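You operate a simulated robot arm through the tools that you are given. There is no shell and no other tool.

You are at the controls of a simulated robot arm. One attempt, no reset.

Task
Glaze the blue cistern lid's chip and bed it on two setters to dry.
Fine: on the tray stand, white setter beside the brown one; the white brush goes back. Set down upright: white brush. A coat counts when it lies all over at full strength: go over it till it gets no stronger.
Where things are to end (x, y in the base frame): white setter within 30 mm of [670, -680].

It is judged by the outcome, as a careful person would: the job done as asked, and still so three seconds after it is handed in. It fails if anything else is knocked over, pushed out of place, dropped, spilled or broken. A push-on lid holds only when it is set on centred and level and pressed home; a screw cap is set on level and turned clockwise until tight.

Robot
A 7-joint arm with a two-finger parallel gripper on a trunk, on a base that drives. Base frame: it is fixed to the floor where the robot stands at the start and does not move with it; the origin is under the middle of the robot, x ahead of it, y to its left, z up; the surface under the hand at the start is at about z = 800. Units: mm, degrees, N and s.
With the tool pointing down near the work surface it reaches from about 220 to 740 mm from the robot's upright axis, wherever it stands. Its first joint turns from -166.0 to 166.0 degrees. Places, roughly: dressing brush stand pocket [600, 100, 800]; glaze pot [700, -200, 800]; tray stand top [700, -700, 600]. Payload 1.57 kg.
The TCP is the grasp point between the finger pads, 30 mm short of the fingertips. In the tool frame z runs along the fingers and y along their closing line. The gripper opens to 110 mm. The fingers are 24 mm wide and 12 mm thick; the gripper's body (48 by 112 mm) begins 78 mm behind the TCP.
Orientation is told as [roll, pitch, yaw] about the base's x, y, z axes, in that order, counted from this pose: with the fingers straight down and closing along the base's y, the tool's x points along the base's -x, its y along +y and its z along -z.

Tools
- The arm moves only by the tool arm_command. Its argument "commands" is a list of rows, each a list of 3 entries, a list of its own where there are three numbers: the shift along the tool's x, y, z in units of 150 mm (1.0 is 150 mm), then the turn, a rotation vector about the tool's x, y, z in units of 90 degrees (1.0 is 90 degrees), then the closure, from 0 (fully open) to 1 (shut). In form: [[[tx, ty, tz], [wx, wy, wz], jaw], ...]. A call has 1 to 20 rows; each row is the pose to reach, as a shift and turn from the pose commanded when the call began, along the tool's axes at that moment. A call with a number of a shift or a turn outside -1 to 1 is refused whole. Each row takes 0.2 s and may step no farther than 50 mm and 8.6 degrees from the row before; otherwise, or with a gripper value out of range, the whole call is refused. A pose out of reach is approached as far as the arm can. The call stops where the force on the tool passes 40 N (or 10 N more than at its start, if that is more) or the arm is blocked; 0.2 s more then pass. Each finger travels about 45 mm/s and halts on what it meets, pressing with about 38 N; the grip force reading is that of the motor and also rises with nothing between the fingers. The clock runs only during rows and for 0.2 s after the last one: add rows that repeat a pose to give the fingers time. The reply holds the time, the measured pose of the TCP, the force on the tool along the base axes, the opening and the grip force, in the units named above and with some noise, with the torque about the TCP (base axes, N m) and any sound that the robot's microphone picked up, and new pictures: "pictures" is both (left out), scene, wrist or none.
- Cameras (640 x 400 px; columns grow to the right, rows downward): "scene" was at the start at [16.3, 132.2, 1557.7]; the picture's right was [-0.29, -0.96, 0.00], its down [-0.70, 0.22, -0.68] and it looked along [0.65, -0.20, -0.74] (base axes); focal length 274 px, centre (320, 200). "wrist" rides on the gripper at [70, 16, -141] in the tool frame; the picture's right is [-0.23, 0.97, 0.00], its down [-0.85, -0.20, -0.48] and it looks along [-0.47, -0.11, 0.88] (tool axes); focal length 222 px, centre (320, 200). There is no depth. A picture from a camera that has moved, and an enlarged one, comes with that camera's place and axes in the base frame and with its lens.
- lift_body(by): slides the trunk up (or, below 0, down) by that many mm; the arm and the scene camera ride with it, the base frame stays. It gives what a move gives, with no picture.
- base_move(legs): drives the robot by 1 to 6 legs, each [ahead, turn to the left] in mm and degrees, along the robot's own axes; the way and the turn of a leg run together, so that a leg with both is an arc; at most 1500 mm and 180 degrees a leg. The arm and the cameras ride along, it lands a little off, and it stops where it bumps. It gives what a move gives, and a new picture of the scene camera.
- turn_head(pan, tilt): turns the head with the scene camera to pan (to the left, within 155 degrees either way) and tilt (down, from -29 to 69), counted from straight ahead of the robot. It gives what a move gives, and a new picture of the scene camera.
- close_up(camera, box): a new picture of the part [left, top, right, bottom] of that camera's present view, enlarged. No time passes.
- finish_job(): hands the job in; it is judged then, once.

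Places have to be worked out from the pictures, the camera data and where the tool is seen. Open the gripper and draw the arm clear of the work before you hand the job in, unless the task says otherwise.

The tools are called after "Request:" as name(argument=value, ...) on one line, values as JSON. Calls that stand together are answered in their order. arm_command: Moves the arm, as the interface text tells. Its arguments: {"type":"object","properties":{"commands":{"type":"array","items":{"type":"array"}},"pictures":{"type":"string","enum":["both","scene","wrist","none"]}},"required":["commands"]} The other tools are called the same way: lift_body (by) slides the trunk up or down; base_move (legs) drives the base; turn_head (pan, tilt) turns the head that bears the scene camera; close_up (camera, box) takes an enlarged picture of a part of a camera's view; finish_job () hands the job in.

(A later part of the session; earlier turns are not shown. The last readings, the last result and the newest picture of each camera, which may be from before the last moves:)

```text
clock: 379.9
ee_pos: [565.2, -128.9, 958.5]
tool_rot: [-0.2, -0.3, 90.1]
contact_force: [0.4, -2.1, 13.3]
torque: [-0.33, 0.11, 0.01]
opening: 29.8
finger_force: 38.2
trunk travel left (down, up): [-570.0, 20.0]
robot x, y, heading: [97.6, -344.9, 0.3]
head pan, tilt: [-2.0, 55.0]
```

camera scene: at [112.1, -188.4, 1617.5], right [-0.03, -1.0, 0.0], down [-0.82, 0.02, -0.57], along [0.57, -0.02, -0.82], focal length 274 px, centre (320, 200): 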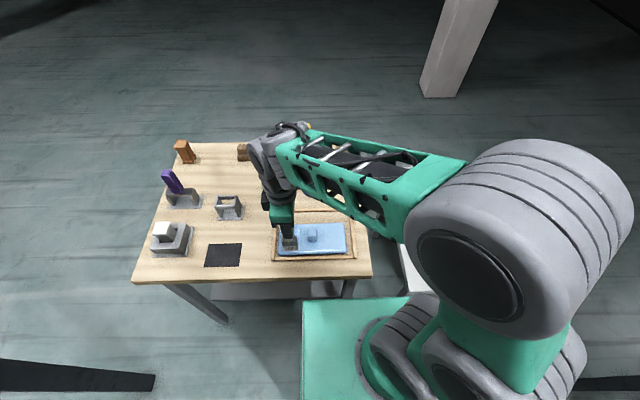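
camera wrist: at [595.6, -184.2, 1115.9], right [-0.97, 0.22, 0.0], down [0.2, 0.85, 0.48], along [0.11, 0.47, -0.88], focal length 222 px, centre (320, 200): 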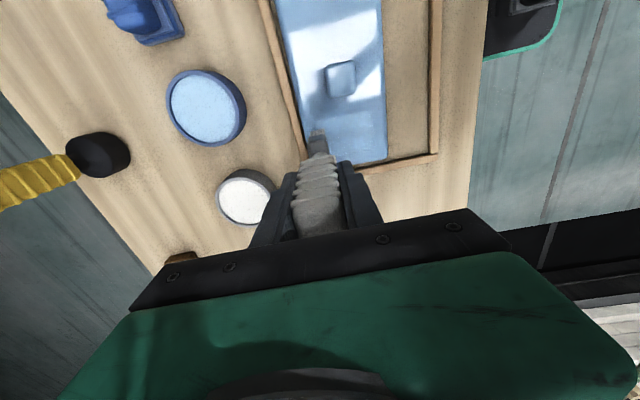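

Request:
arm_command(commands=[[[0, 0.06, -0.003], [0, 0, 0], 1], [[0, 0.12, -0.004], [0, 0, 0], 1], [[0, 0.18, -0.005], [0, 0, 0], 1], [[0, 0.24, -0.006], [0, 0, 0], 1], [[0, 0.3, -0.007], [0, 0, 0], 1], [[0, 0.36, -0.008], [0, 0, 0], 1], [[0, 0.42, -0.009], [0, 0, 0], 1], [[0, 0.48, -0.01], [0, 0, 0], 1], [[0, 0.54, -0.011], [0, 0, 0], 1], [[0, 0.58, -0.011], [0, 0, 0], 1]], pictures="none")

```text
clock: 382.1
ee_pos: [473.3, -127.7, 957.2]
tool_rot: [0.0, 0.0, 90.2]
contact_force: [5.1, -1.4, 7.2]
torque: [0.17, -0.58, -0.13]
opening: 29.6
finger_force: 38.0
trunk travel left (down, up): [-570.0, 20.0]
robot x, y, heading: [102.6, -339.3, 0.3]
head pan, tilt: [-2.0, 55.0]
```

Both lanes got a full pass. I'm lifting aside and comparing with the last picture.

Request:
arm_command(commands=[[[0, 0, -0.1], [0, 0, 0], 1], [[0, 0, -0.4], [0, 0, 0], 1], [[0.15, 0, -0.6], [0, 0, 0], 1], [[0.45, 0, -0.6], [0, 0, 0], 1], [[0.75, 0, -0.6], [0, 0, 0], 1], [[1.0, 0, -0.6], [0, 0, 0], 1]], pictures="none")

Request:
arm_command(commands=[[[0.25, 0, 0], [0, 0, 0], 1], [[0.5, 0, 0], [0, 0, 0], 1], [[0.75, 0, 0], [0, 0, 0], 1], [[0.95, 0, 0], [0, 0, 0], 1]], pictures="none")

Request:
close_up(camera="scene", box=[276, 220, 316, 260])

Request:
close_up(camera="scene", box=[281, 225, 303, 252])

```text
clock: 383.6
ee_pos: [479.1, -276.1, 1046.2]
tool_rot: [0.0, -0.2, 90.2]
contact_force: [0.8, -0.3, -2.4]
torque: [-0.01, -0.01, 0.03]
opening: 29.6
finger_force: 37.7
trunk travel left (down, up): [-570.0, 20.0]
robot x, y, heading: [100.0, -340.2, 0.3]
head pan, tilt: [-2.0, 55.0]
```

```text
clock: 384.6
ee_pos: [476.8, -420.6, 1045.0]
tool_rot: [0.1, 0.0, 90.3]
contact_force: [0.1, -0.2, -1.9]
torque: [0.03, -0.01, 0.03]
opening: 29.6
finger_force: 38.0
trunk travel left (down, up): [-570.0, 20.0]
robot x, y, heading: [103.7, -339.7, 0.3]
head pan, tilt: [-2.0, 55.0]
```

```text
10.00 times, centred on (296, 240) of scene
camera zoom: at [112.5, -188.6, 1617.6], right [-0.03, -1.0, 0.0], down [-0.82, 0.02, -0.57], along [0.57, -0.02, -0.82], focal length 2741 px, centre (560, -200)
```

zoom: 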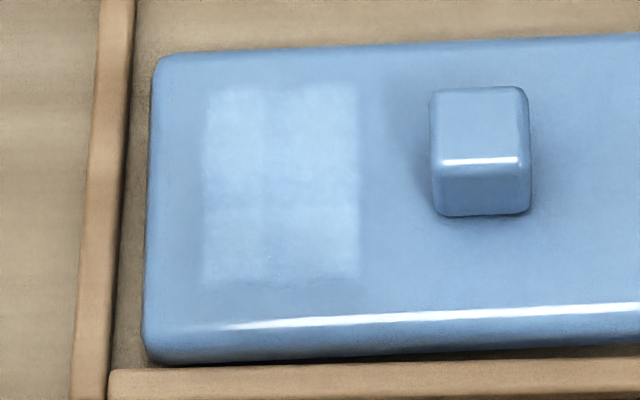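

```text
14.81 times, centred on (292, 238) of scene
camera zoom: at [112.5, -188.6, 1617.6], right [-0.03, -1.0, 0.0], down [-0.82, 0.02, -0.57], along [0.57, -0.02, -0.82], focal length 4061 px, centre (735, -370)
```

zoom: 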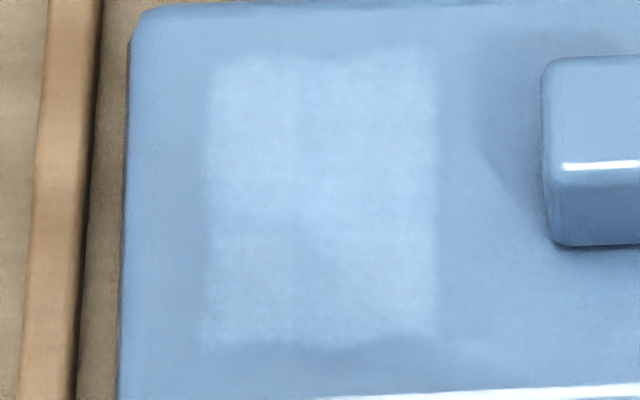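

No further change: the coat is at full strength over the whole chip. Now the brush goes back; I'm carrying it over to its stand.

Request:
arm_command(commands=[[[-0.2, -0.06, -0.08], [0, 0, 0], 1], [[-0.4, -0.12, -0.16], [0, 0, 0], 1], [[-0.6, -0.18, -0.24], [0, 0, 0], 1], [[-0.8, -0.24, -0.3], [0, 0, 0], 1], [[-1.0, -0.3, -0.33], [0, 0, 0], 1]], pictures="none")

Request:
arm_command(commands=[[[-0.25, -0.07, 0], [0, 0, 0], 1], [[-0.5, -0.14, 0], [0, 0, 0], 1], [[-0.75, -0.21, 0], [0, 0, 0], 1], [[-1.0, -0.28, 0], [0, 0, 0], 1]], pictures="none")

Request:
arm_command(commands=[[[-0.25, -0.07, 0], [0, 0, 0], 1], [[-0.5, -0.14, 0], [0, 0, 0], 1], [[-0.75, -0.21, 0], [0, 0, 0], 1], [[-1.0, -0.28, 0], [0, 0, 0], 1]], pictures="none")

Request:
arm_command(commands=[[[-0.2, -0.1, 0], [0, 0, 0], 1], [[-0.35, -0.2, 0], [0, 0, 0], 1]], pictures="both")

Request:
close_up(camera="scene", box=[170, 120, 280, 240])

```text
clock: 385.8
ee_pos: [521.7, -267.7, 1092.6]
tool_rot: [0.0, 0.0, 90.1]
contact_force: [-0.3, -1.1, -1.4]
torque: [-0.01, -0.02, 0.01]
opening: 29.8
finger_force: 38.5
trunk travel left (down, up): [-570.0, 20.0]
robot x, y, heading: [99.5, -342.8, 0.3]
head pan, tilt: [-2.0, 55.0]
```

```text
clock: 386.8
ee_pos: [564.7, -115.9, 1096.8]
tool_rot: [-0.1, 0.1, 90.1]
contact_force: [0.8, 0.1, -1.9]
torque: [-0.02, -0.03, 0.01]
opening: 29.7
finger_force: 38.0
trunk travel left (down, up): [-570.0, 20.0]
robot x, y, heading: [101.7, -341.2, 0.4]
head pan, tilt: [-2.0, 55.0]
```

```text
clock: 387.8
ee_pos: [605.9, 32.8, 1098.9]
tool_rot: [0.1, -0.1, 90.2]
contact_force: [0.6, 0.8, -1.4]
torque: [-0.04, 0.03, 0.01]
opening: 29.8
finger_force: 37.3
trunk travel left (down, up): [-570.0, 20.0]
robot x, y, heading: [100.0, -339.1, 0.2]
head pan, tilt: [-2.0, 55.0]
```

```text
clock: 388.4
ee_pos: [633.8, 80.7, 1095.4]
tool_rot: [0.1, 0.1, 90.1]
contact_force: [-0.3, 0.1, -1.3]
torque: [-0.02, 0.0, -0.01]
opening: 29.8
finger_force: 37.9
trunk travel left (down, up): [-570.0, 20.0]
robot x, y, heading: [97.6, -341.3, 0.3]
head pan, tilt: [-2.0, 55.0]
camera scene: at [113.1, -187.0, 1617.4], right [-0.03, -1.0, 0.0], down [-0.82, 0.02, -0.57], along [0.57, -0.02, -0.82], focal length 274 px, centre (320, 200)
camera wrist: at [617.7, 11.3, 1239.1], right [-0.97, 0.22, 0.0], down [0.2, 0.86, 0.48], along [0.11, 0.47, -0.88], focal length 222 px, centre (320, 200)
```

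scene: 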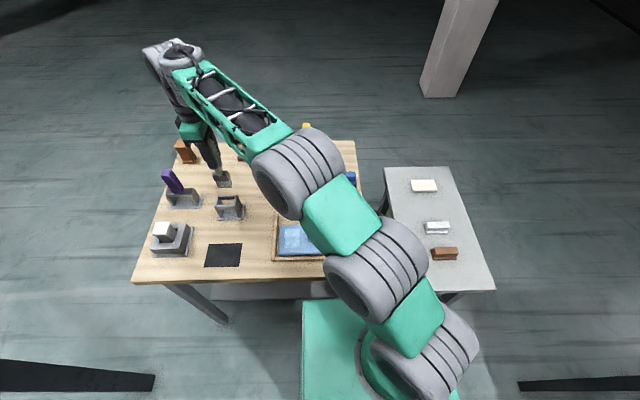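
wrist: 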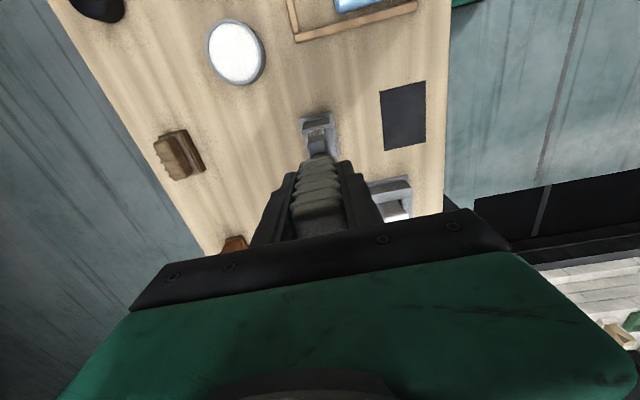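

```text
3.33 times, centred on (225, 180) of scene
camera zoom: at [113.1, -187.0, 1617.4], right [-0.03, -1.0, 0.0], down [-0.82, 0.02, -0.57], along [0.57, -0.02, -0.82], focal length 914 px, centre (637, 267)
```

zoom: 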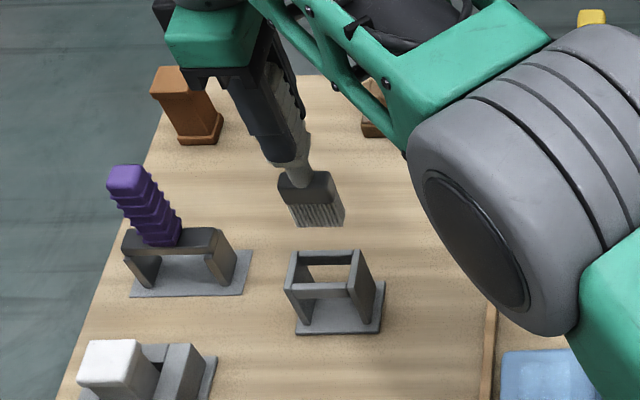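

I'll check the brush's alignment in the grip and the pocket opening before inserting.

Request:
close_up(camera="scene", box=[200, 140, 250, 190])

Request:
close_up(camera="scene", box=[205, 185, 255, 225])

Request:
close_up(camera="wrist", box=[250, 90, 400, 240])

```text
8.00 times, centred on (225, 165) of scene
camera zoom: at [113.1, -187.0, 1617.4], right [-0.03, -1.0, 0.0], down [-0.82, 0.02, -0.57], along [0.57, -0.02, -0.82], focal length 2193 px, centre (1080, 480)
```

zoom: 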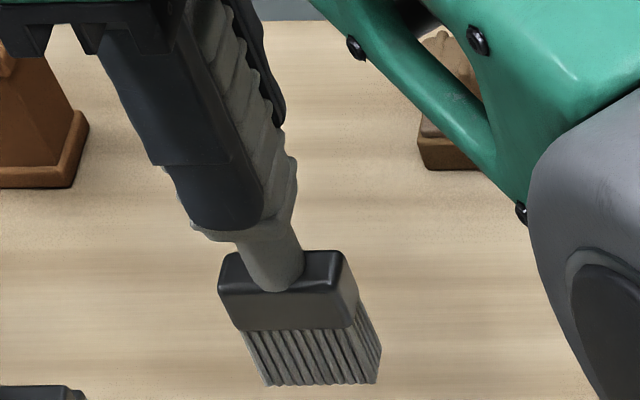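

```text
10.00 times, centred on (230, 205) of scene
camera zoom: at [113.1, -187.0, 1617.4], right [-0.03, -1.0, 0.0], down [-0.82, 0.02, -0.57], along [0.57, -0.02, -0.82], focal length 2741 px, centre (1220, 150)
```

zoom: 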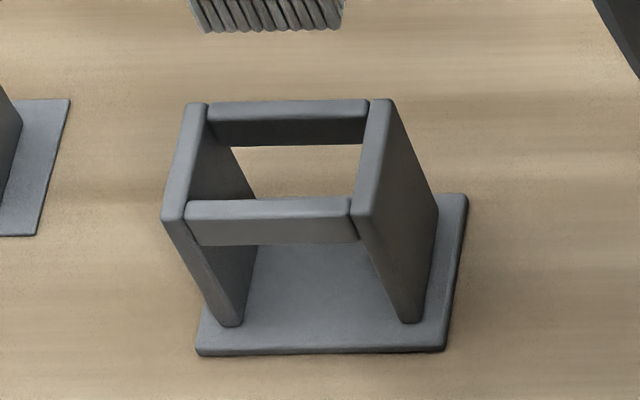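

```text
2.67 times, centred on (325, 165) of wrist
camera zoom: at [617.7, 11.3, 1239.1], right [-0.97, 0.22, 0.0], down [0.2, 0.86, 0.48], along [0.11, 0.47, -0.88], focal length 592 px, centre (307, 293)
```

zoom: 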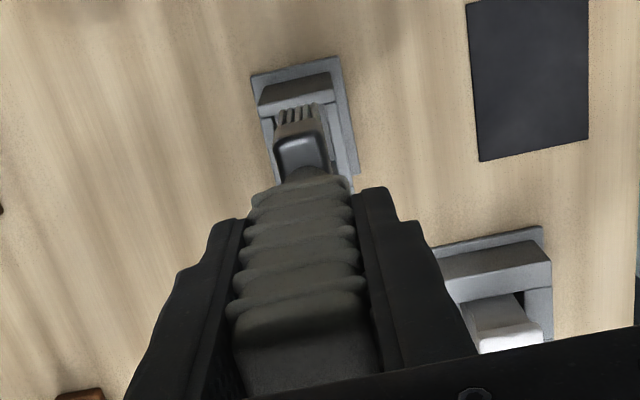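

The brush hangs truly vertical in the grip. I'm moving to the recorded pick-up position over the pocket and averaging the readings.

Request:
arm_command(commands=[[[-0.09, -0.02, 0], [0, 0, 0], 1], [[-0.172, -0.043, 0], [0, 0, 0], 1], [[-0.172, -0.043, 0], [0, 0, 0], 1]], pictures="none")

Request:
arm_command(commands=[[[0, 0, 0], [0, 0, 0], 1]], pictures="none")

Request:
arm_command(commands=[[[0, 0, 0], [0, 0, 0], 1]], pictures="none")

Request:
arm_command(commands=[[[0, 0, 0], [0, 0, 0], 1]], pictures="none")

Request:
close_up(camera="scene", box=[195, 140, 265, 230])

```text
clock: 389.1
ee_pos: [641.6, 107.7, 1099.3]
tool_rot: [-0.1, -0.2, 90.1]
contact_force: [0.3, 0.6, -0.9]
torque: [0.04, 0.01, -0.04]
opening: 29.6
finger_force: 37.9
trunk travel left (down, up): [-570.0, 20.0]
robot x, y, heading: [99.1, -341.9, 0.3]
head pan, tilt: [-2.0, 55.0]
```

```text
clock: 389.6
ee_pos: [641.1, 109.8, 1097.9]
tool_rot: [-0.2, 0.1, 90.2]
contact_force: [0.0, 0.5, -1.1]
torque: [0.02, 0.02, -0.01]
opening: 29.5
finger_force: 38.2
trunk travel left (down, up): [-570.0, 20.0]
robot x, y, heading: [101.8, -338.2, 0.3]
head pan, tilt: [-2.0, 55.0]
```

```text
clock: 389.9
ee_pos: [640.8, 108.9, 1099.2]
tool_rot: [-0.1, 0.0, 90.2]
contact_force: [-0.2, -0.1, -1.4]
torque: [-0.03, -0.01, -0.01]
opening: 29.7
finger_force: 37.9
trunk travel left (down, up): [-570.0, 20.0]
robot x, y, heading: [101.2, -339.9, 0.6]
head pan, tilt: [-2.0, 55.0]
```

```text
clock: 390.4
ee_pos: [641.2, 109.2, 1098.7]
tool_rot: [-0.1, -0.1, 90.2]
contact_force: [0.5, -0.7, -1.8]
torque: [-0.01, -0.01, -0.02]
opening: 29.4
finger_force: 37.5
trunk travel left (down, up): [-570.0, 20.0]
robot x, y, heading: [100.2, -344.9, 0.2]
head pan, tilt: [-2.0, 55.0]
```

```text
4.44 times, centred on (230, 185) of scene
camera zoom: at [112.5, -187.9, 1617.5], right [-0.03, -1.0, 0.0], down [-0.82, 0.02, -0.57], along [0.57, -0.02, -0.82], focal length 1218 px, centre (720, 267)
```

zoom: 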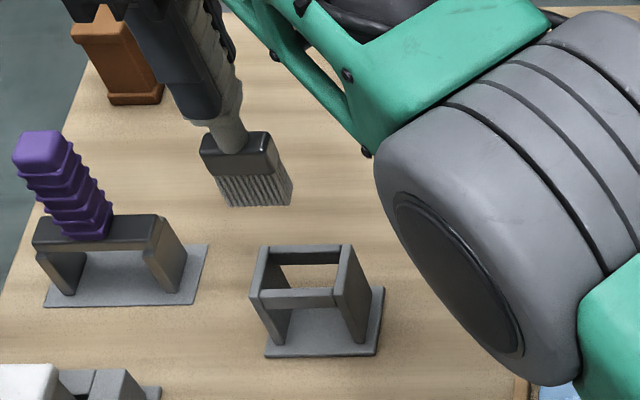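

Mean reading is (641.2,108.9); the pick-up was (639.8,107.2). I'm correcting by about 2 mm and lowering to just above the opening for a check.

Request:
arm_command(commands=[[[0.012, 0.009, 0.1], [0, 0, 0], 1], [[0.012, 0.009, 0.3], [0, 0, 0], 1], [[0.012, 0.009, 0.5], [0, 0, 0], 1], [[0.012, 0.009, 0.56], [0, 0, 0], 1]], pictures="wrist")

Request:
close_up(camera="scene", box=[205, 165, 260, 225])

Request:
close_up(camera="wrist", box=[260, 80, 390, 210])

```text
clock: 391.4
ee_pos: [639.9, 104.9, 1012.3]
tool_rot: [0.0, -0.1, 90.1]
contact_force: [-0.2, 0.1, -1.6]
torque: [0.02, 0.03, 0.02]
opening: 29.4
finger_force: 38.1
trunk travel left (down, up): [-570.0, 20.0]
robot x, y, heading: [99.2, -341.4, 0.3]
head pan, tilt: [-2.0, 55.0]
camera wrist: at [623.9, 35.4, 1154.3], right [-0.97, 0.22, 0.0], down [0.2, 0.86, 0.48], along [0.11, 0.47, -0.88], focal length 222 px, centre (320, 200)
```

wrist: 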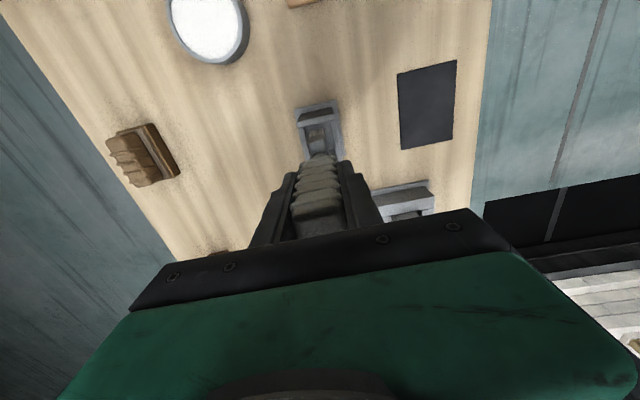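

```text
6.67 times, centred on (232, 195) of scene
camera zoom: at [112.5, -187.9, 1617.5], right [-0.03, -1.0, 0.0], down [-0.82, 0.02, -0.57], along [0.57, -0.02, -0.82], focal length 1828 px, centre (903, 233)
```

zoom: 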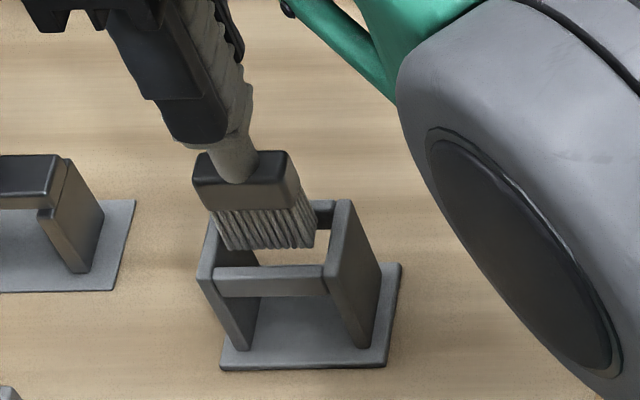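

```text
3.08 times, centred on (325, 145) of wrist
camera zoom: at [623.9, 35.4, 1154.3], right [-0.97, 0.22, 0.0], down [0.2, 0.86, 0.48], along [0.11, 0.47, -0.88], focal length 684 px, centre (305, 369)
```

zoom: 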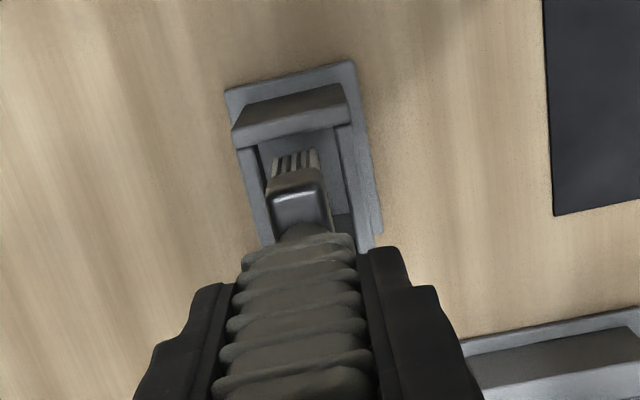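

The bristles line up with the opening, about 1.5 mm left of centre. I'm nudging right and lowering slowly with force checks.

Request:
arm_command(commands=[[[0.008, 0, 0.04], [0, 0, 0], 1], [[0.008, 0, 0.1], [0, 0, 0], 1]], pictures="none")

Request:
arm_command(commands=[[[0, 0, 0.06], [0, 0, 0], 1], [[0, 0, 0.12], [0, 0, 0], 1]], pictures="none")

Request:
close_up(camera="scene", box=[205, 165, 260, 225])

```text
clock: 391.9
ee_pos: [642.1, 106.7, 998.2]
tool_rot: [-0.1, -0.2, 90.3]
contact_force: [0.3, -0.5, -0.5]
torque: [-0.02, 0.01, 0.01]
opening: 29.6
finger_force: 37.9
trunk travel left (down, up): [-570.0, 20.0]
robot x, y, heading: [100.3, -340.6, 0.2]
head pan, tilt: [-2.0, 55.0]
```

```text
clock: 392.6
ee_pos: [641.4, 105.9, 980.9]
tool_rot: [0.0, 0.0, 90.2]
contact_force: [-0.2, -0.8, -1.2]
torque: [-0.01, 0.02, -0.02]
opening: 29.5
finger_force: 37.8
trunk travel left (down, up): [-570.0, 20.0]
robot x, y, heading: [100.8, -343.3, 0.1]
head pan, tilt: [-2.0, 55.0]
```

```text
6.67 times, centred on (232, 195) of scene
camera zoom: at [112.6, -187.8, 1617.5], right [-0.03, -1.0, 0.0], down [-0.82, 0.02, -0.57], along [0.57, -0.02, -0.82], focal length 1828 px, centre (903, 233)
```

zoom: 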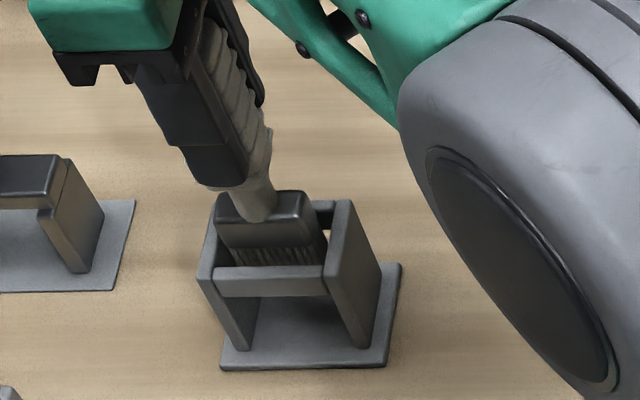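

The bristles have entered the pocket cleanly without touching. I'm continuing down towards the floor of the stand.

Request:
arm_command(commands=[[[0, 0, 0.06], [0, 0, 0], 1], [[0, 0, 0.12], [0, 0, 0], 1]], pictures="none")

Request:
arm_command(commands=[[[0, 0, 0.04], [0, 0, 0], 1], [[0, 0, 0.07], [0, 0, 0], 1]], pictures="none")

Request:
arm_command(commands=[[[0, 0, 0.015], [0, 0, 0], 1]], pictures="none")

```text
clock: 393.1
ee_pos: [639.8, 106.3, 962.8]
tool_rot: [0.0, -0.1, 90.2]
contact_force: [0.1, 0.3, -1.7]
torque: [-0.02, -0.01, 0.0]
opening: 29.9
finger_force: 37.7
trunk travel left (down, up): [-570.0, 20.0]
robot x, y, heading: [100.0, -337.9, 0.3]
head pan, tilt: [-2.0, 55.0]
```

```text
clock: 393.8
ee_pos: [640.9, 106.4, 950.3]
tool_rot: [0.0, -0.1, 90.2]
contact_force: [-0.6, -0.3, -2.2]
torque: [0.0, 0.01, 0.0]
opening: 29.8
finger_force: 37.8
trunk travel left (down, up): [-570.0, 20.0]
robot x, y, heading: [100.2, -340.8, 0.4]
head pan, tilt: [-2.0, 55.0]
```

```text
clock: 394.1
ee_pos: [640.0, 106.7, 949.2]
tool_rot: [0.1, -0.1, 90.2]
contact_force: [0.3, 0.6, -0.8]
torque: [0.0, 0.01, -0.02]
opening: 29.7
finger_force: 38.0
trunk travel left (down, up): [-570.0, 20.0]
robot x, y, heading: [104.2, -342.9, -0.0]
head pan, tilt: [-2.0, 55.0]
```

Request:
arm_command(commands=[[[0, 0, 0.015], [0, 0, 0], 1], [[0, 0, 0.025], [0, 0, 0], 1]], pictures="none")

Request:
arm_command(commands=[[[0, 0, 0.012], [0, 0, 0], 1]], pictures="none")

Request:
arm_command(commands=[[[0, 0, 0.01], [0, 0, 0], 1]], pictures="none")

```text
clock: 394.8
ee_pos: [639.6, 105.7, 945.4]
tool_rot: [0.0, -0.1, 90.2]
contact_force: [-0.5, 0.0, -1.2]
torque: [-0.01, 0.03, -0.03]
opening: 30.0
finger_force: 37.9
trunk travel left (down, up): [-570.0, 20.0]
robot x, y, heading: [103.7, -341.8, 0.1]
head pan, tilt: [-2.0, 55.0]
```

```text
clock: 395.1
ee_pos: [639.5, 105.6, 945.1]
tool_rot: [-0.1, 0.0, 90.2]
contact_force: [-0.1, -0.2, -1.3]
torque: [0.0, 0.03, 0.02]
opening: 29.9
finger_force: 37.9
trunk travel left (down, up): [-570.0, 20.0]
robot x, y, heading: [98.9, -342.8, 0.3]
head pan, tilt: [-2.0, 55.0]
```

```text
clock: 395.6
ee_pos: [640.6, 105.8, 942.8]
tool_rot: [0.0, 0.0, 90.1]
contact_force: [0.2, -0.3, -1.1]
torque: [-0.01, 0.02, -0.01]
opening: 29.7
finger_force: 37.8
trunk travel left (down, up): [-570.0, 20.0]
robot x, y, heading: [104.2, -345.2, 0.3]
head pan, tilt: [-2.0, 55.0]
```

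Request:
arm_command(commands=[[[0, 0, 0.01], [0, 0, 0], 1]], pictures="none")

Request:
arm_command(commands=[[[0, 0, 0.01], [0, 0, 0], 1]], pictures="none")

Request:
close_up(camera="scene", box=[205, 165, 260, 225])

```text
clock: 395.9
ee_pos: [639.2, 107.0, 942.9]
tool_rot: [-0.1, -0.1, 90.1]
contact_force: [-1.6, -1.8, 2.9]
torque: [-0.15, 0.23, 0.03]
opening: 29.6
finger_force: 38.1
trunk travel left (down, up): [-570.0, 20.0]
robot x, y, heading: [102.2, -340.4, 0.2]
head pan, tilt: [-2.0, 55.0]
```

```text
clock: 396.4
ee_pos: [639.7, 104.8, 942.7]
tool_rot: [-0.2, -0.1, 90.2]
contact_force: [-3.2, -2.9, 9.2]
torque: [-0.42, 0.46, -0.01]
opening: 29.7
finger_force: 37.9
trunk travel left (down, up): [-570.0, 20.0]
robot x, y, heading: [102.6, -340.5, 0.6]
head pan, tilt: [-2.0, 55.0]
```

```text
6.67 times, centred on (232, 195) of scene
camera zoom: at [111.2, -189.1, 1617.9], right [-0.03, -1.0, 0.0], down [-0.82, 0.02, -0.57], along [0.57, -0.02, -0.82], focal length 1828 px, centre (903, 233)
```

zoom: 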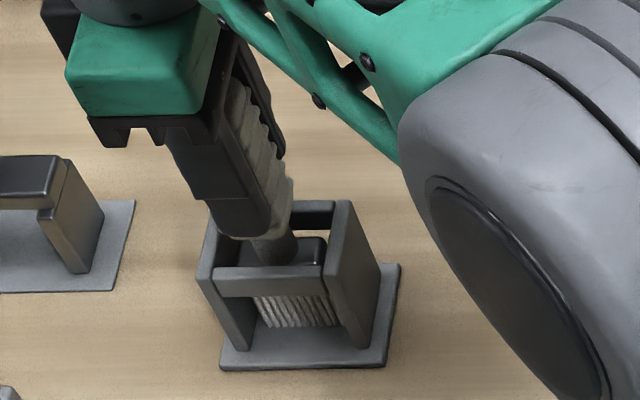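

The bristles rest on the stand's floor at hand z≈942.7, as expected. I'm easing off and opening slowly, then rising straight up.

Request:
arm_command(commands=[[[0, 0, -0.006], [0, 0, 0], 1], [[0, 0, -0.006], [0, 0, 0], 0.7], [[0, 0, -0.006], [0, 0, 0], 0.6], [[0, 0, -0.006], [0, 0, 0], 0.45], [[0, 0, -0.006], [0, 0, 0], 0.3], [[0, 0, -0.006], [0, 0, 0], 0.3]], pictures="wrist")

Request:
close_up(camera="wrist", box=[200, 90, 440, 250])

```text
clock: 397.8
ee_pos: [640.2, 107.2, 940.9]
tool_rot: [-0.1, -0.1, 90.2]
contact_force: [0.4, 0.1, 0.4]
torque: [0.02, 0.02, 0.0]
opening: 77.1
finger_force: 0.0
trunk travel left (down, up): [-570.0, 20.0]
robot x, y, heading: [100.9, -340.0, 0.3]
head pan, tilt: [-2.0, 55.0]
camera wrist: at [623.5, 36.9, 1082.4], right [-0.97, 0.22, 0.0], down [0.2, 0.86, 0.48], along [0.11, 0.47, -0.88], focal length 222 px, centre (320, 200)
```

wrist: 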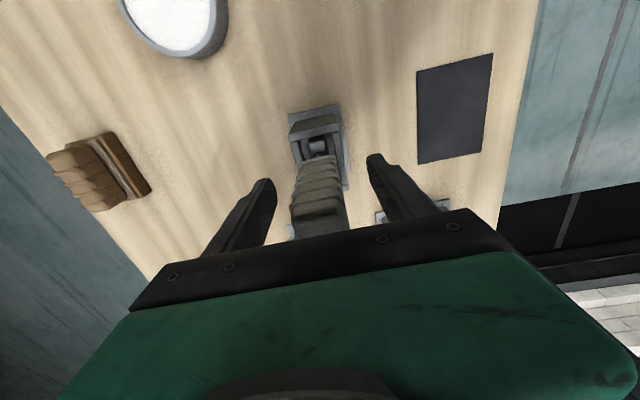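

```text
2.50 times, centred on (320, 170) of wrist
camera zoom: at [623.5, 36.9, 1082.4], right [-0.97, 0.22, 0.0], down [0.2, 0.86, 0.48], along [0.11, 0.47, -0.88], focal length 555 px, centre (320, 275)
```

zoom: 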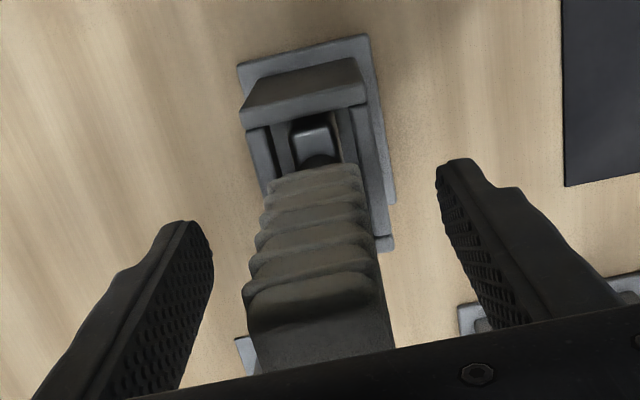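

The brush stands on its own, just as before. I'm opening fully and rising straight up clear of it.

Request:
arm_command(commands=[[[0, 0, -0.15], [0, 0, 0], 0.1], [[0, 0, -0.35], [0, 0, 0], 0], [[0, 0, -0.6], [0, 0, 0], 0], [[0, 0, -0.85], [0, 0, 0], 0], [[0, 0, -1.0], [0, 0, 0], 0]], pictures="none")

Request:
arm_command(commands=[[[0.2, 0.1, 0], [0, 0, 0], 0], [[0.45, 0.2, 0], [0, 0, 0], 0], [[0.7, 0.3, 0], [0, 0, 0], 0], [[0.95, 0.4, 0], [0, 0, 0], 0]], pictures="both")

Request:
close_up(camera="scene", box=[190, 130, 270, 230])

```text
clock: 398.9
ee_pos: [639.3, 105.2, 1092.3]
tool_rot: [-0.1, -0.2, 90.2]
contact_force: [0.0, -0.3, 0.2]
torque: [-0.02, -0.03, 0.01]
opening: 110.0
finger_force: 0.1
trunk travel left (down, up): [-570.0, 20.0]
robot x, y, heading: [101.4, -340.7, 0.3]
head pan, tilt: [-2.0, 55.0]
```

```text
clock: 399.9
ee_pos: [580.6, -36.5, 1091.3]
tool_rot: [-0.1, 0.0, 90.2]
contact_force: [0.9, -0.1, -0.4]
torque: [0.02, -0.01, -0.02]
opening: 109.8
finger_force: 0.0
trunk travel left (down, up): [-570.0, 20.0]
robot x, y, heading: [101.5, -340.5, 0.3]
head pan, tilt: [-2.0, 55.0]
camera scene: at [111.9, -188.9, 1617.6], right [-0.03, -1.0, 0.0], down [-0.82, 0.02, -0.57], along [0.57, -0.02, -0.82], focal length 274 px, centre (320, 200)
camera wrist: at [563.5, -107.1, 1233.0], right [-0.97, 0.22, 0.0], down [0.2, 0.85, 0.48], along [0.11, 0.47, -0.88], focal length 222 px, centre (320, 200)
```

scene: 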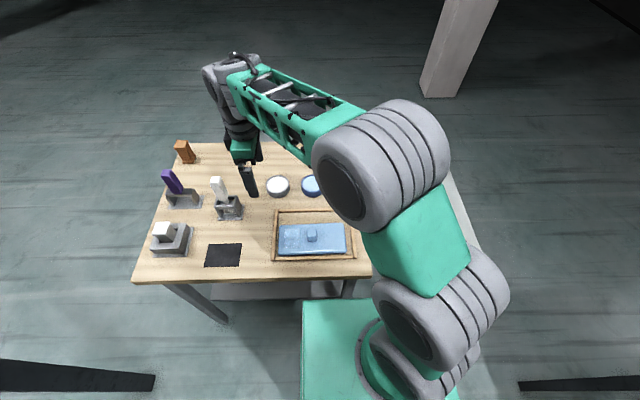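
wrist: 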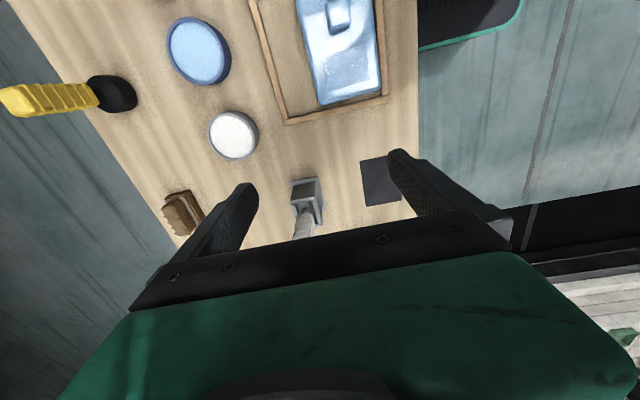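

```text
4.00 times, centred on (230, 180) of scene
camera zoom: at [111.9, -188.9, 1617.6], right [-0.03, -1.0, 0.0], down [-0.82, 0.02, -0.57], along [0.57, -0.02, -0.82], focal length 1096 px, centre (680, 280)
```

zoom: 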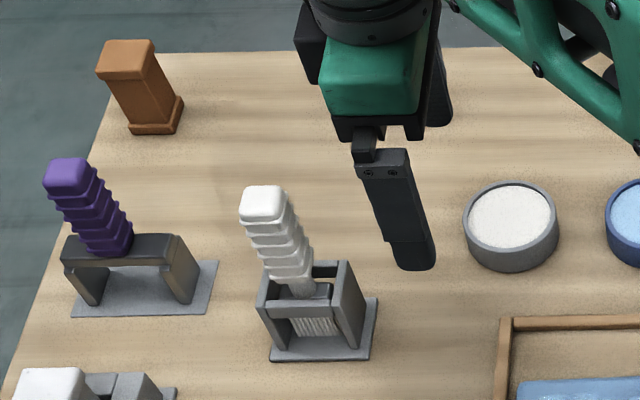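

The white brush is back, upright in its pocket. Now for the lid: I'm lowering the trunk back to its old height and moving over the knob.

Request:
lift_body(by=-70)

Request:
arm_command(commands=[[[0.25, 0.08, 0.05], [0, 0, 0], 0], [[0.5, 0.16, 0.1], [0, 0, 0], 0], [[0.75, 0.25, 0.15], [0, 0, 0], 0], [[0.95, 0.35, 0.2], [0, 0, 0], 0]], pictures="wrist")

Request:
close_up(camera="wrist", box=[220, 40, 440, 230])

```text
clock: 401.0
ee_pos: [580.6, -36.0, 1021.7]
tool_rot: [-0.2, 0.0, 90.2]
contact_force: [-0.2, 0.1, 0.4]
torque: [0.0, -0.01, -0.01]
opening: 109.9
finger_force: 0.0
trunk travel left (down, up): [-500.0, 90.0]
robot x, y, heading: [103.5, -343.1, 0.5]
head pan, tilt: [-2.0, 55.0]
```

```text
clock: 402.0
ee_pos: [530.9, -176.9, 987.4]
tool_rot: [0.0, -0.1, 90.3]
contact_force: [0.4, 0.2, -0.1]
torque: [-0.01, -0.02, 0.0]
opening: 110.0
finger_force: 0.1
trunk travel left (down, up): [-500.0, 90.0]
robot x, y, heading: [101.7, -342.3, 0.1]
head pan, tilt: [-2.0, 55.0]
camera wrist: at [513.9, -246.7, 1130.0], right [-0.97, 0.22, 0.0], down [0.2, 0.86, 0.48], along [0.11, 0.47, -0.88], focal length 222 px, centre (320, 200)
```

wrist: 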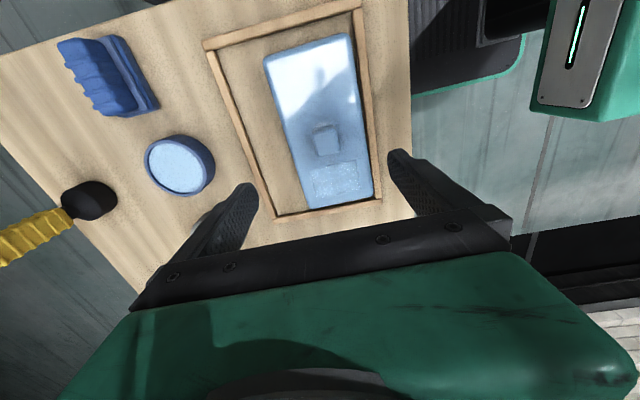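

```text
2.11 times, centred on (330, 135) of wrist
camera zoom: at [513.9, -246.7, 1130.0], right [-0.97, 0.22, 0.0], down [0.2, 0.86, 0.48], along [0.11, 0.47, -0.88], focal length 468 px, centre (299, 337)
```

zoom: 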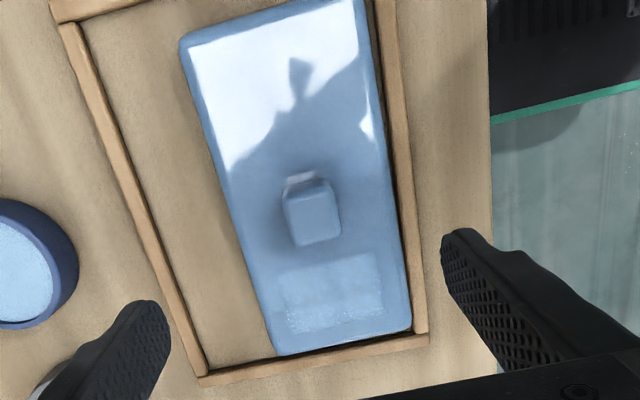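

From this angle the coat shows a speckled, whiter strip near the lid's end and a smoother area towards the knob. I'm zooming in to judge whether the coat is really even.

Request:
close_up(camera="wrist", box=[295, 140, 385, 210])

Request:
close_up(camera="scene", box=[276, 215, 326, 260])

```text
5.71 times, centred on (340, 175) of wrist
camera zoom: at [513.9, -246.7, 1130.0], right [-0.97, 0.22, 0.0], down [0.2, 0.86, 0.48], along [0.11, 0.47, -0.88], focal length 1269 px, centre (206, 343)
```

zoom: 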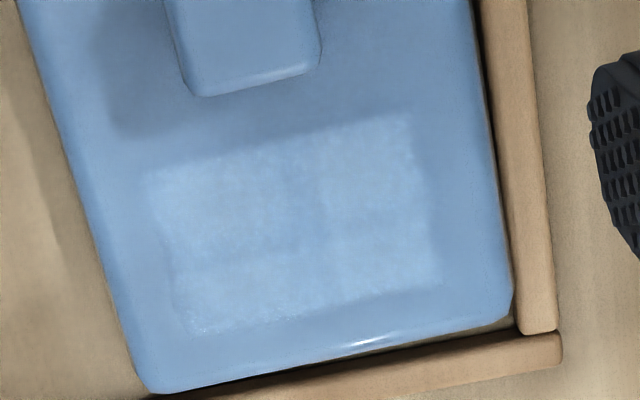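

```text
8.89 times, centred on (301, 238) of scene
camera zoom: at [112.2, -188.4, 1547.6], right [-0.03, -1.0, 0.0], down [-0.82, 0.02, -0.57], along [0.57, -0.02, -0.82], focal length 2437 px, centre (489, -133)
```

zoom: 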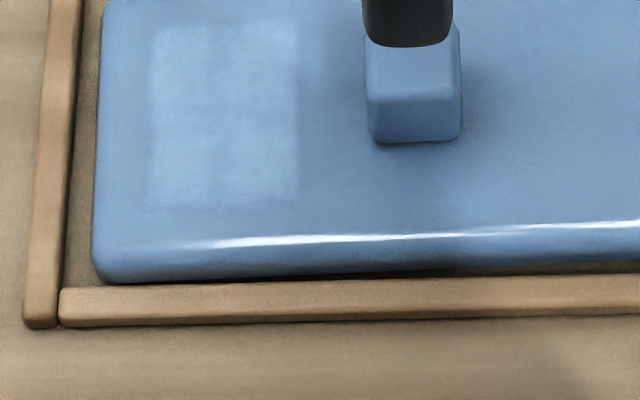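

The patch is even apart from faint seams. To judge full strength, I'll compare its colour with the glaze in the pot within one picture.

Request:
close_up(camera="scene", box=[262, 165, 362, 265])

Request:
close_up(camera="wrist", box=[130, 100, 390, 220])

```text
4.00 times, centred on (312, 215) of scene
camera zoom: at [112.2, -188.4, 1547.6], right [-0.03, -1.0, 0.0], down [-0.82, 0.02, -0.57], along [0.57, -0.02, -0.82], focal length 1096 px, centre (352, 140)
```

zoom: 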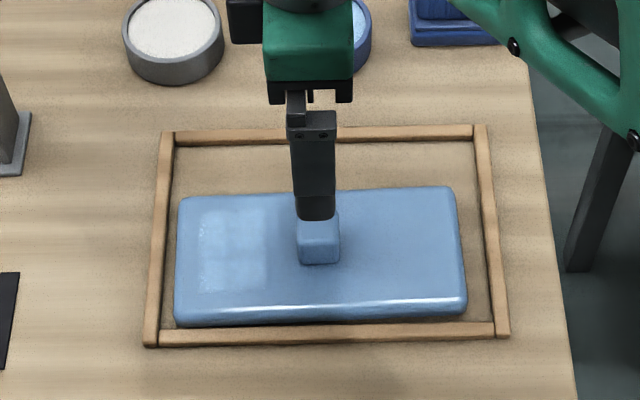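

```text
2.46 times, centred on (260, 160) of wrist
camera zoom: at [513.9, -246.7, 1130.0], right [-0.97, 0.22, 0.0], down [0.2, 0.86, 0.48], along [0.11, 0.47, -0.88], focal length 547 px, centre (468, 298)
```

zoom: 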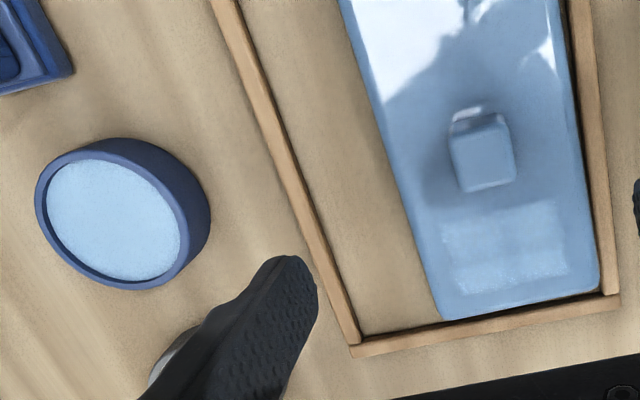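

The lid is in the hand's shadow here, so that comparison isn't fair. I'm moving the hand right for an unshaded picture of the pot and chip together.

Request:
arm_command(commands=[[[0.3, 0, 0], [0, 0, 0], 0], [[0.6, 0, 0], [0, 0, 0], 0], [[0.9, 0, 0], [0, 0, 0], 0], [[1.0, 0, 0], [0, 0, 0], 0]], pictures="none")

Request:
arm_command(commands=[[[0.3, 0, 0], [0, 0, 0], 0], [[0.6, 0, 0], [0, 0, 0], 0], [[0.9, 0, 0], [0, 0, 0], 0], [[1.0, 0, 0], [0, 0, 0], 0]], pictures="none")

Request:
close_up(camera="scene", box=[262, 165, 362, 265])

Request:
close_up(camera="scene", box=[278, 175, 330, 255])

```text
clock: 403.0
ee_pos: [528.1, -328.2, 991.1]
tool_rot: [-0.1, -0.1, 90.2]
contact_force: [0.0, -0.8, -0.5]
torque: [0.02, 0.0, -0.02]
opening: 110.0
finger_force: 0.0
trunk travel left (down, up): [-500.0, 90.0]
robot x, y, heading: [103.6, -341.2, 0.3]
head pan, tilt: [-2.0, 55.0]
```

```text
clock: 404.0
ee_pos: [529.7, -479.3, 992.1]
tool_rot: [0.0, -0.1, 90.2]
contact_force: [-0.3, -0.1, 0.9]
torque: [0.02, 0.0, -0.03]
opening: 109.9
finger_force: 0.1
trunk travel left (down, up): [-500.0, 90.0]
robot x, y, heading: [99.7, -341.1, 0.2]
head pan, tilt: [-2.0, 55.0]
```

```text
4.00 times, centred on (312, 215) of scene
camera zoom: at [112.4, -188.5, 1547.6], right [-0.03, -1.0, 0.0], down [-0.82, 0.02, -0.57], along [0.57, -0.02, -0.82], focal length 1096 px, centre (352, 140)
```

zoom: 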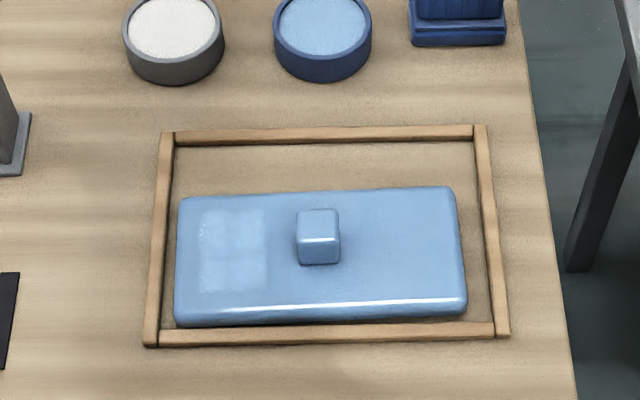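

```text
5.00 times, centred on (304, 215) of scene
camera zoom: at [112.4, -188.5, 1547.6], right [-0.03, -1.0, 0.0], down [-0.82, 0.02, -0.57], along [0.57, -0.02, -0.82], focal length 1371 px, centre (400, 125)
```

zoom: 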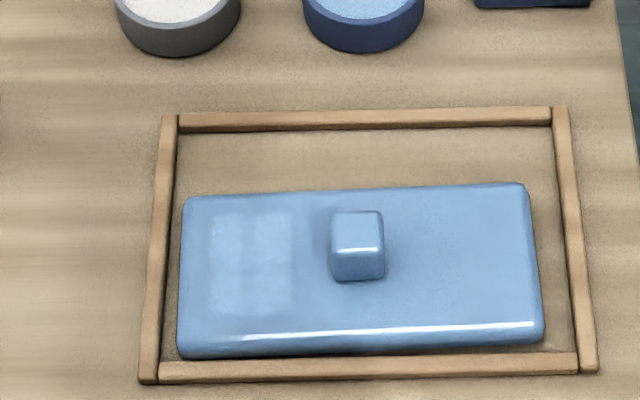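

Unshaded, the chip's colour matches the glaze in the pot, so the coat is at full strength. Now I'm going back over the knob at about (523,-178) to lift the lid.

Request:
arm_command(commands=[[[-0.3, 0, 0], [0, 0, 0], 0], [[-0.6, 0, 0], [0, 0, 0], 0], [[-0.9, 0.02, 0], [0, 0, 0], 0], [[-1.0, 0.04, 0], [0, 0, 0], 0]], pictures="none")

Request:
arm_command(commands=[[[-0.3, 0, 0.1], [0, 0, 0], 0.2], [[-0.6, 0, 0.2], [0, 0, 0], 0.4], [[-0.9, 0, 0.3], [0, 0, 0], 0.4], [[-1.0, 0, 0.5], [0, 0, 0], 0.4]], pictures="wrist")

Request:
close_up(camera="wrist", box=[220, 60, 420, 240])

```text
clock: 405.0
ee_pos: [524.0, -327.3, 991.0]
tool_rot: [-0.1, 0.0, 90.2]
contact_force: [-0.3, -0.3, -0.1]
torque: [-0.03, -0.02, 0.0]
opening: 110.1
finger_force: 0.0
trunk travel left (down, up): [-500.0, 90.0]
robot x, y, heading: [100.7, -338.8, 0.1]
head pan, tilt: [-2.0, 55.0]
```

```text
clock: 406.0
ee_pos: [523.1, -178.6, 917.6]
tool_rot: [-0.1, -0.1, 90.2]
contact_force: [-1.0, -0.4, -0.3]
torque: [-0.01, 0.0, -0.02]
opening: 66.3
finger_force: 0.1
trunk travel left (down, up): [-500.0, 90.0]
robot x, y, heading: [102.7, -338.9, 0.2]
head pan, tilt: [-2.0, 55.0]
camera wrist: at [506.8, -248.5, 1059.7], right [-0.97, 0.22, 0.0], down [0.2, 0.86, 0.48], along [0.11, 0.47, -0.88], focal length 222 px, centre (320, 200)
```

wrist: 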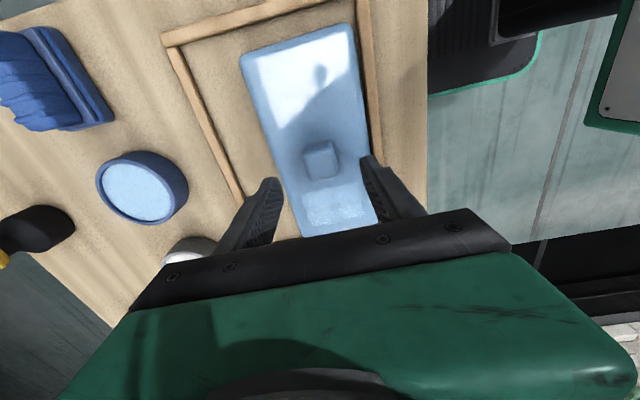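

```text
2.22 times, centred on (320, 150) of wrist
camera zoom: at [506.8, -248.5, 1059.7], right [-0.97, 0.22, 0.0], down [0.2, 0.86, 0.48], along [0.11, 0.47, -0.88], focal length 494 px, centre (320, 311)
```

zoom: 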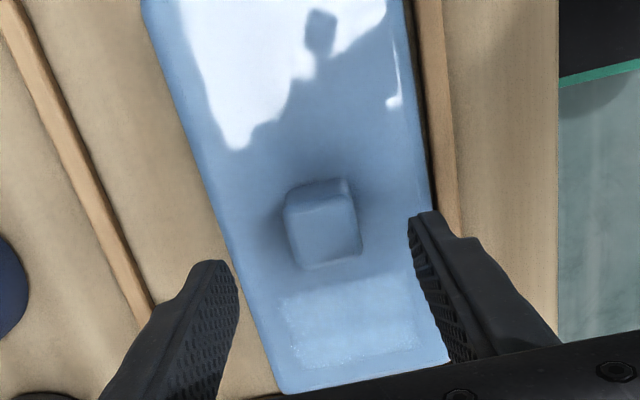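

The knob is well centred. I'm descending and gripping it.

Request:
arm_command(commands=[[[0, 0, 0.15], [0, 0, 0], 0.4], [[0, 0, 0.3], [0, 0, 0], 0.4], [[0, 0, 0.385], [0, 0, 0], 0.4], [[0, 0, 0.385], [0, 0, 0], 0.7], [[0, 0, 0.385], [0, 0, 0], 1], [[0, 0, 0.385], [0, 0, 0], 1], [[0, 0, 0.385], [0, 0, 0], 1], [[0, 0, 0.385], [0, 0, 0], 1]], pictures="none")

Request:
arm_command(commands=[[[0, 0, -0.05], [0, 0, 0], 1], [[0, 0, -0.2], [0, 0, 0], 1], [[0, 0, -0.5], [0, 0, 0], 1], [[0, 0, -0.8], [0, 0, 0], 1]], pictures="both")

```text
clock: 407.8
ee_pos: [524.9, -178.8, 859.2]
tool_rot: [-0.1, -0.1, 90.3]
contact_force: [-0.8, -0.3, -0.5]
torque: [0.27, 0.01, 0.13]
opening: 31.6
finger_force: 37.8
trunk travel left (down, up): [-500.0, 90.0]
robot x, y, heading: [98.7, -341.0, 0.3]
head pan, tilt: [-2.0, 55.0]
```

```text
clock: 408.8
ee_pos: [521.6, -180.3, 978.8]
tool_rot: [0.1, 0.0, 90.2]
contact_force: [-0.1, 1.3, -7.0]
torque: [-0.02, 0.01, -0.02]
opening: 31.6
finger_force: 38.1
trunk travel left (down, up): [-500.0, 90.0]
robot x, y, heading: [100.4, -341.6, 0.3]
head pan, tilt: [-2.0, 55.0]
camera scene: at [112.5, -188.1, 1547.5], right [-0.03, -1.0, 0.0], down [-0.82, 0.02, -0.57], along [0.57, -0.02, -0.82], focal length 274 px, centre (320, 200)
camera wrist: at [506.4, -250.4, 1120.0], right [-0.97, 0.22, 0.0], down [0.2, 0.86, 0.48], along [0.11, 0.47, -0.88], focal length 222 px, centre (320, 200)
```

scene: 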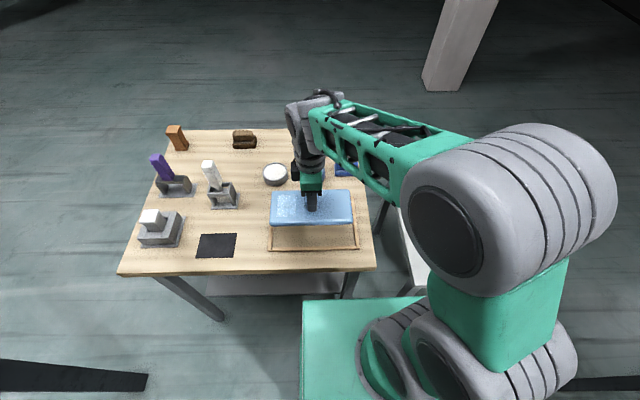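
wrist: 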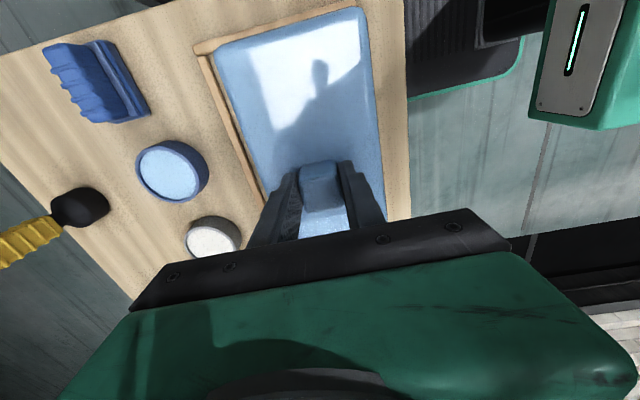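

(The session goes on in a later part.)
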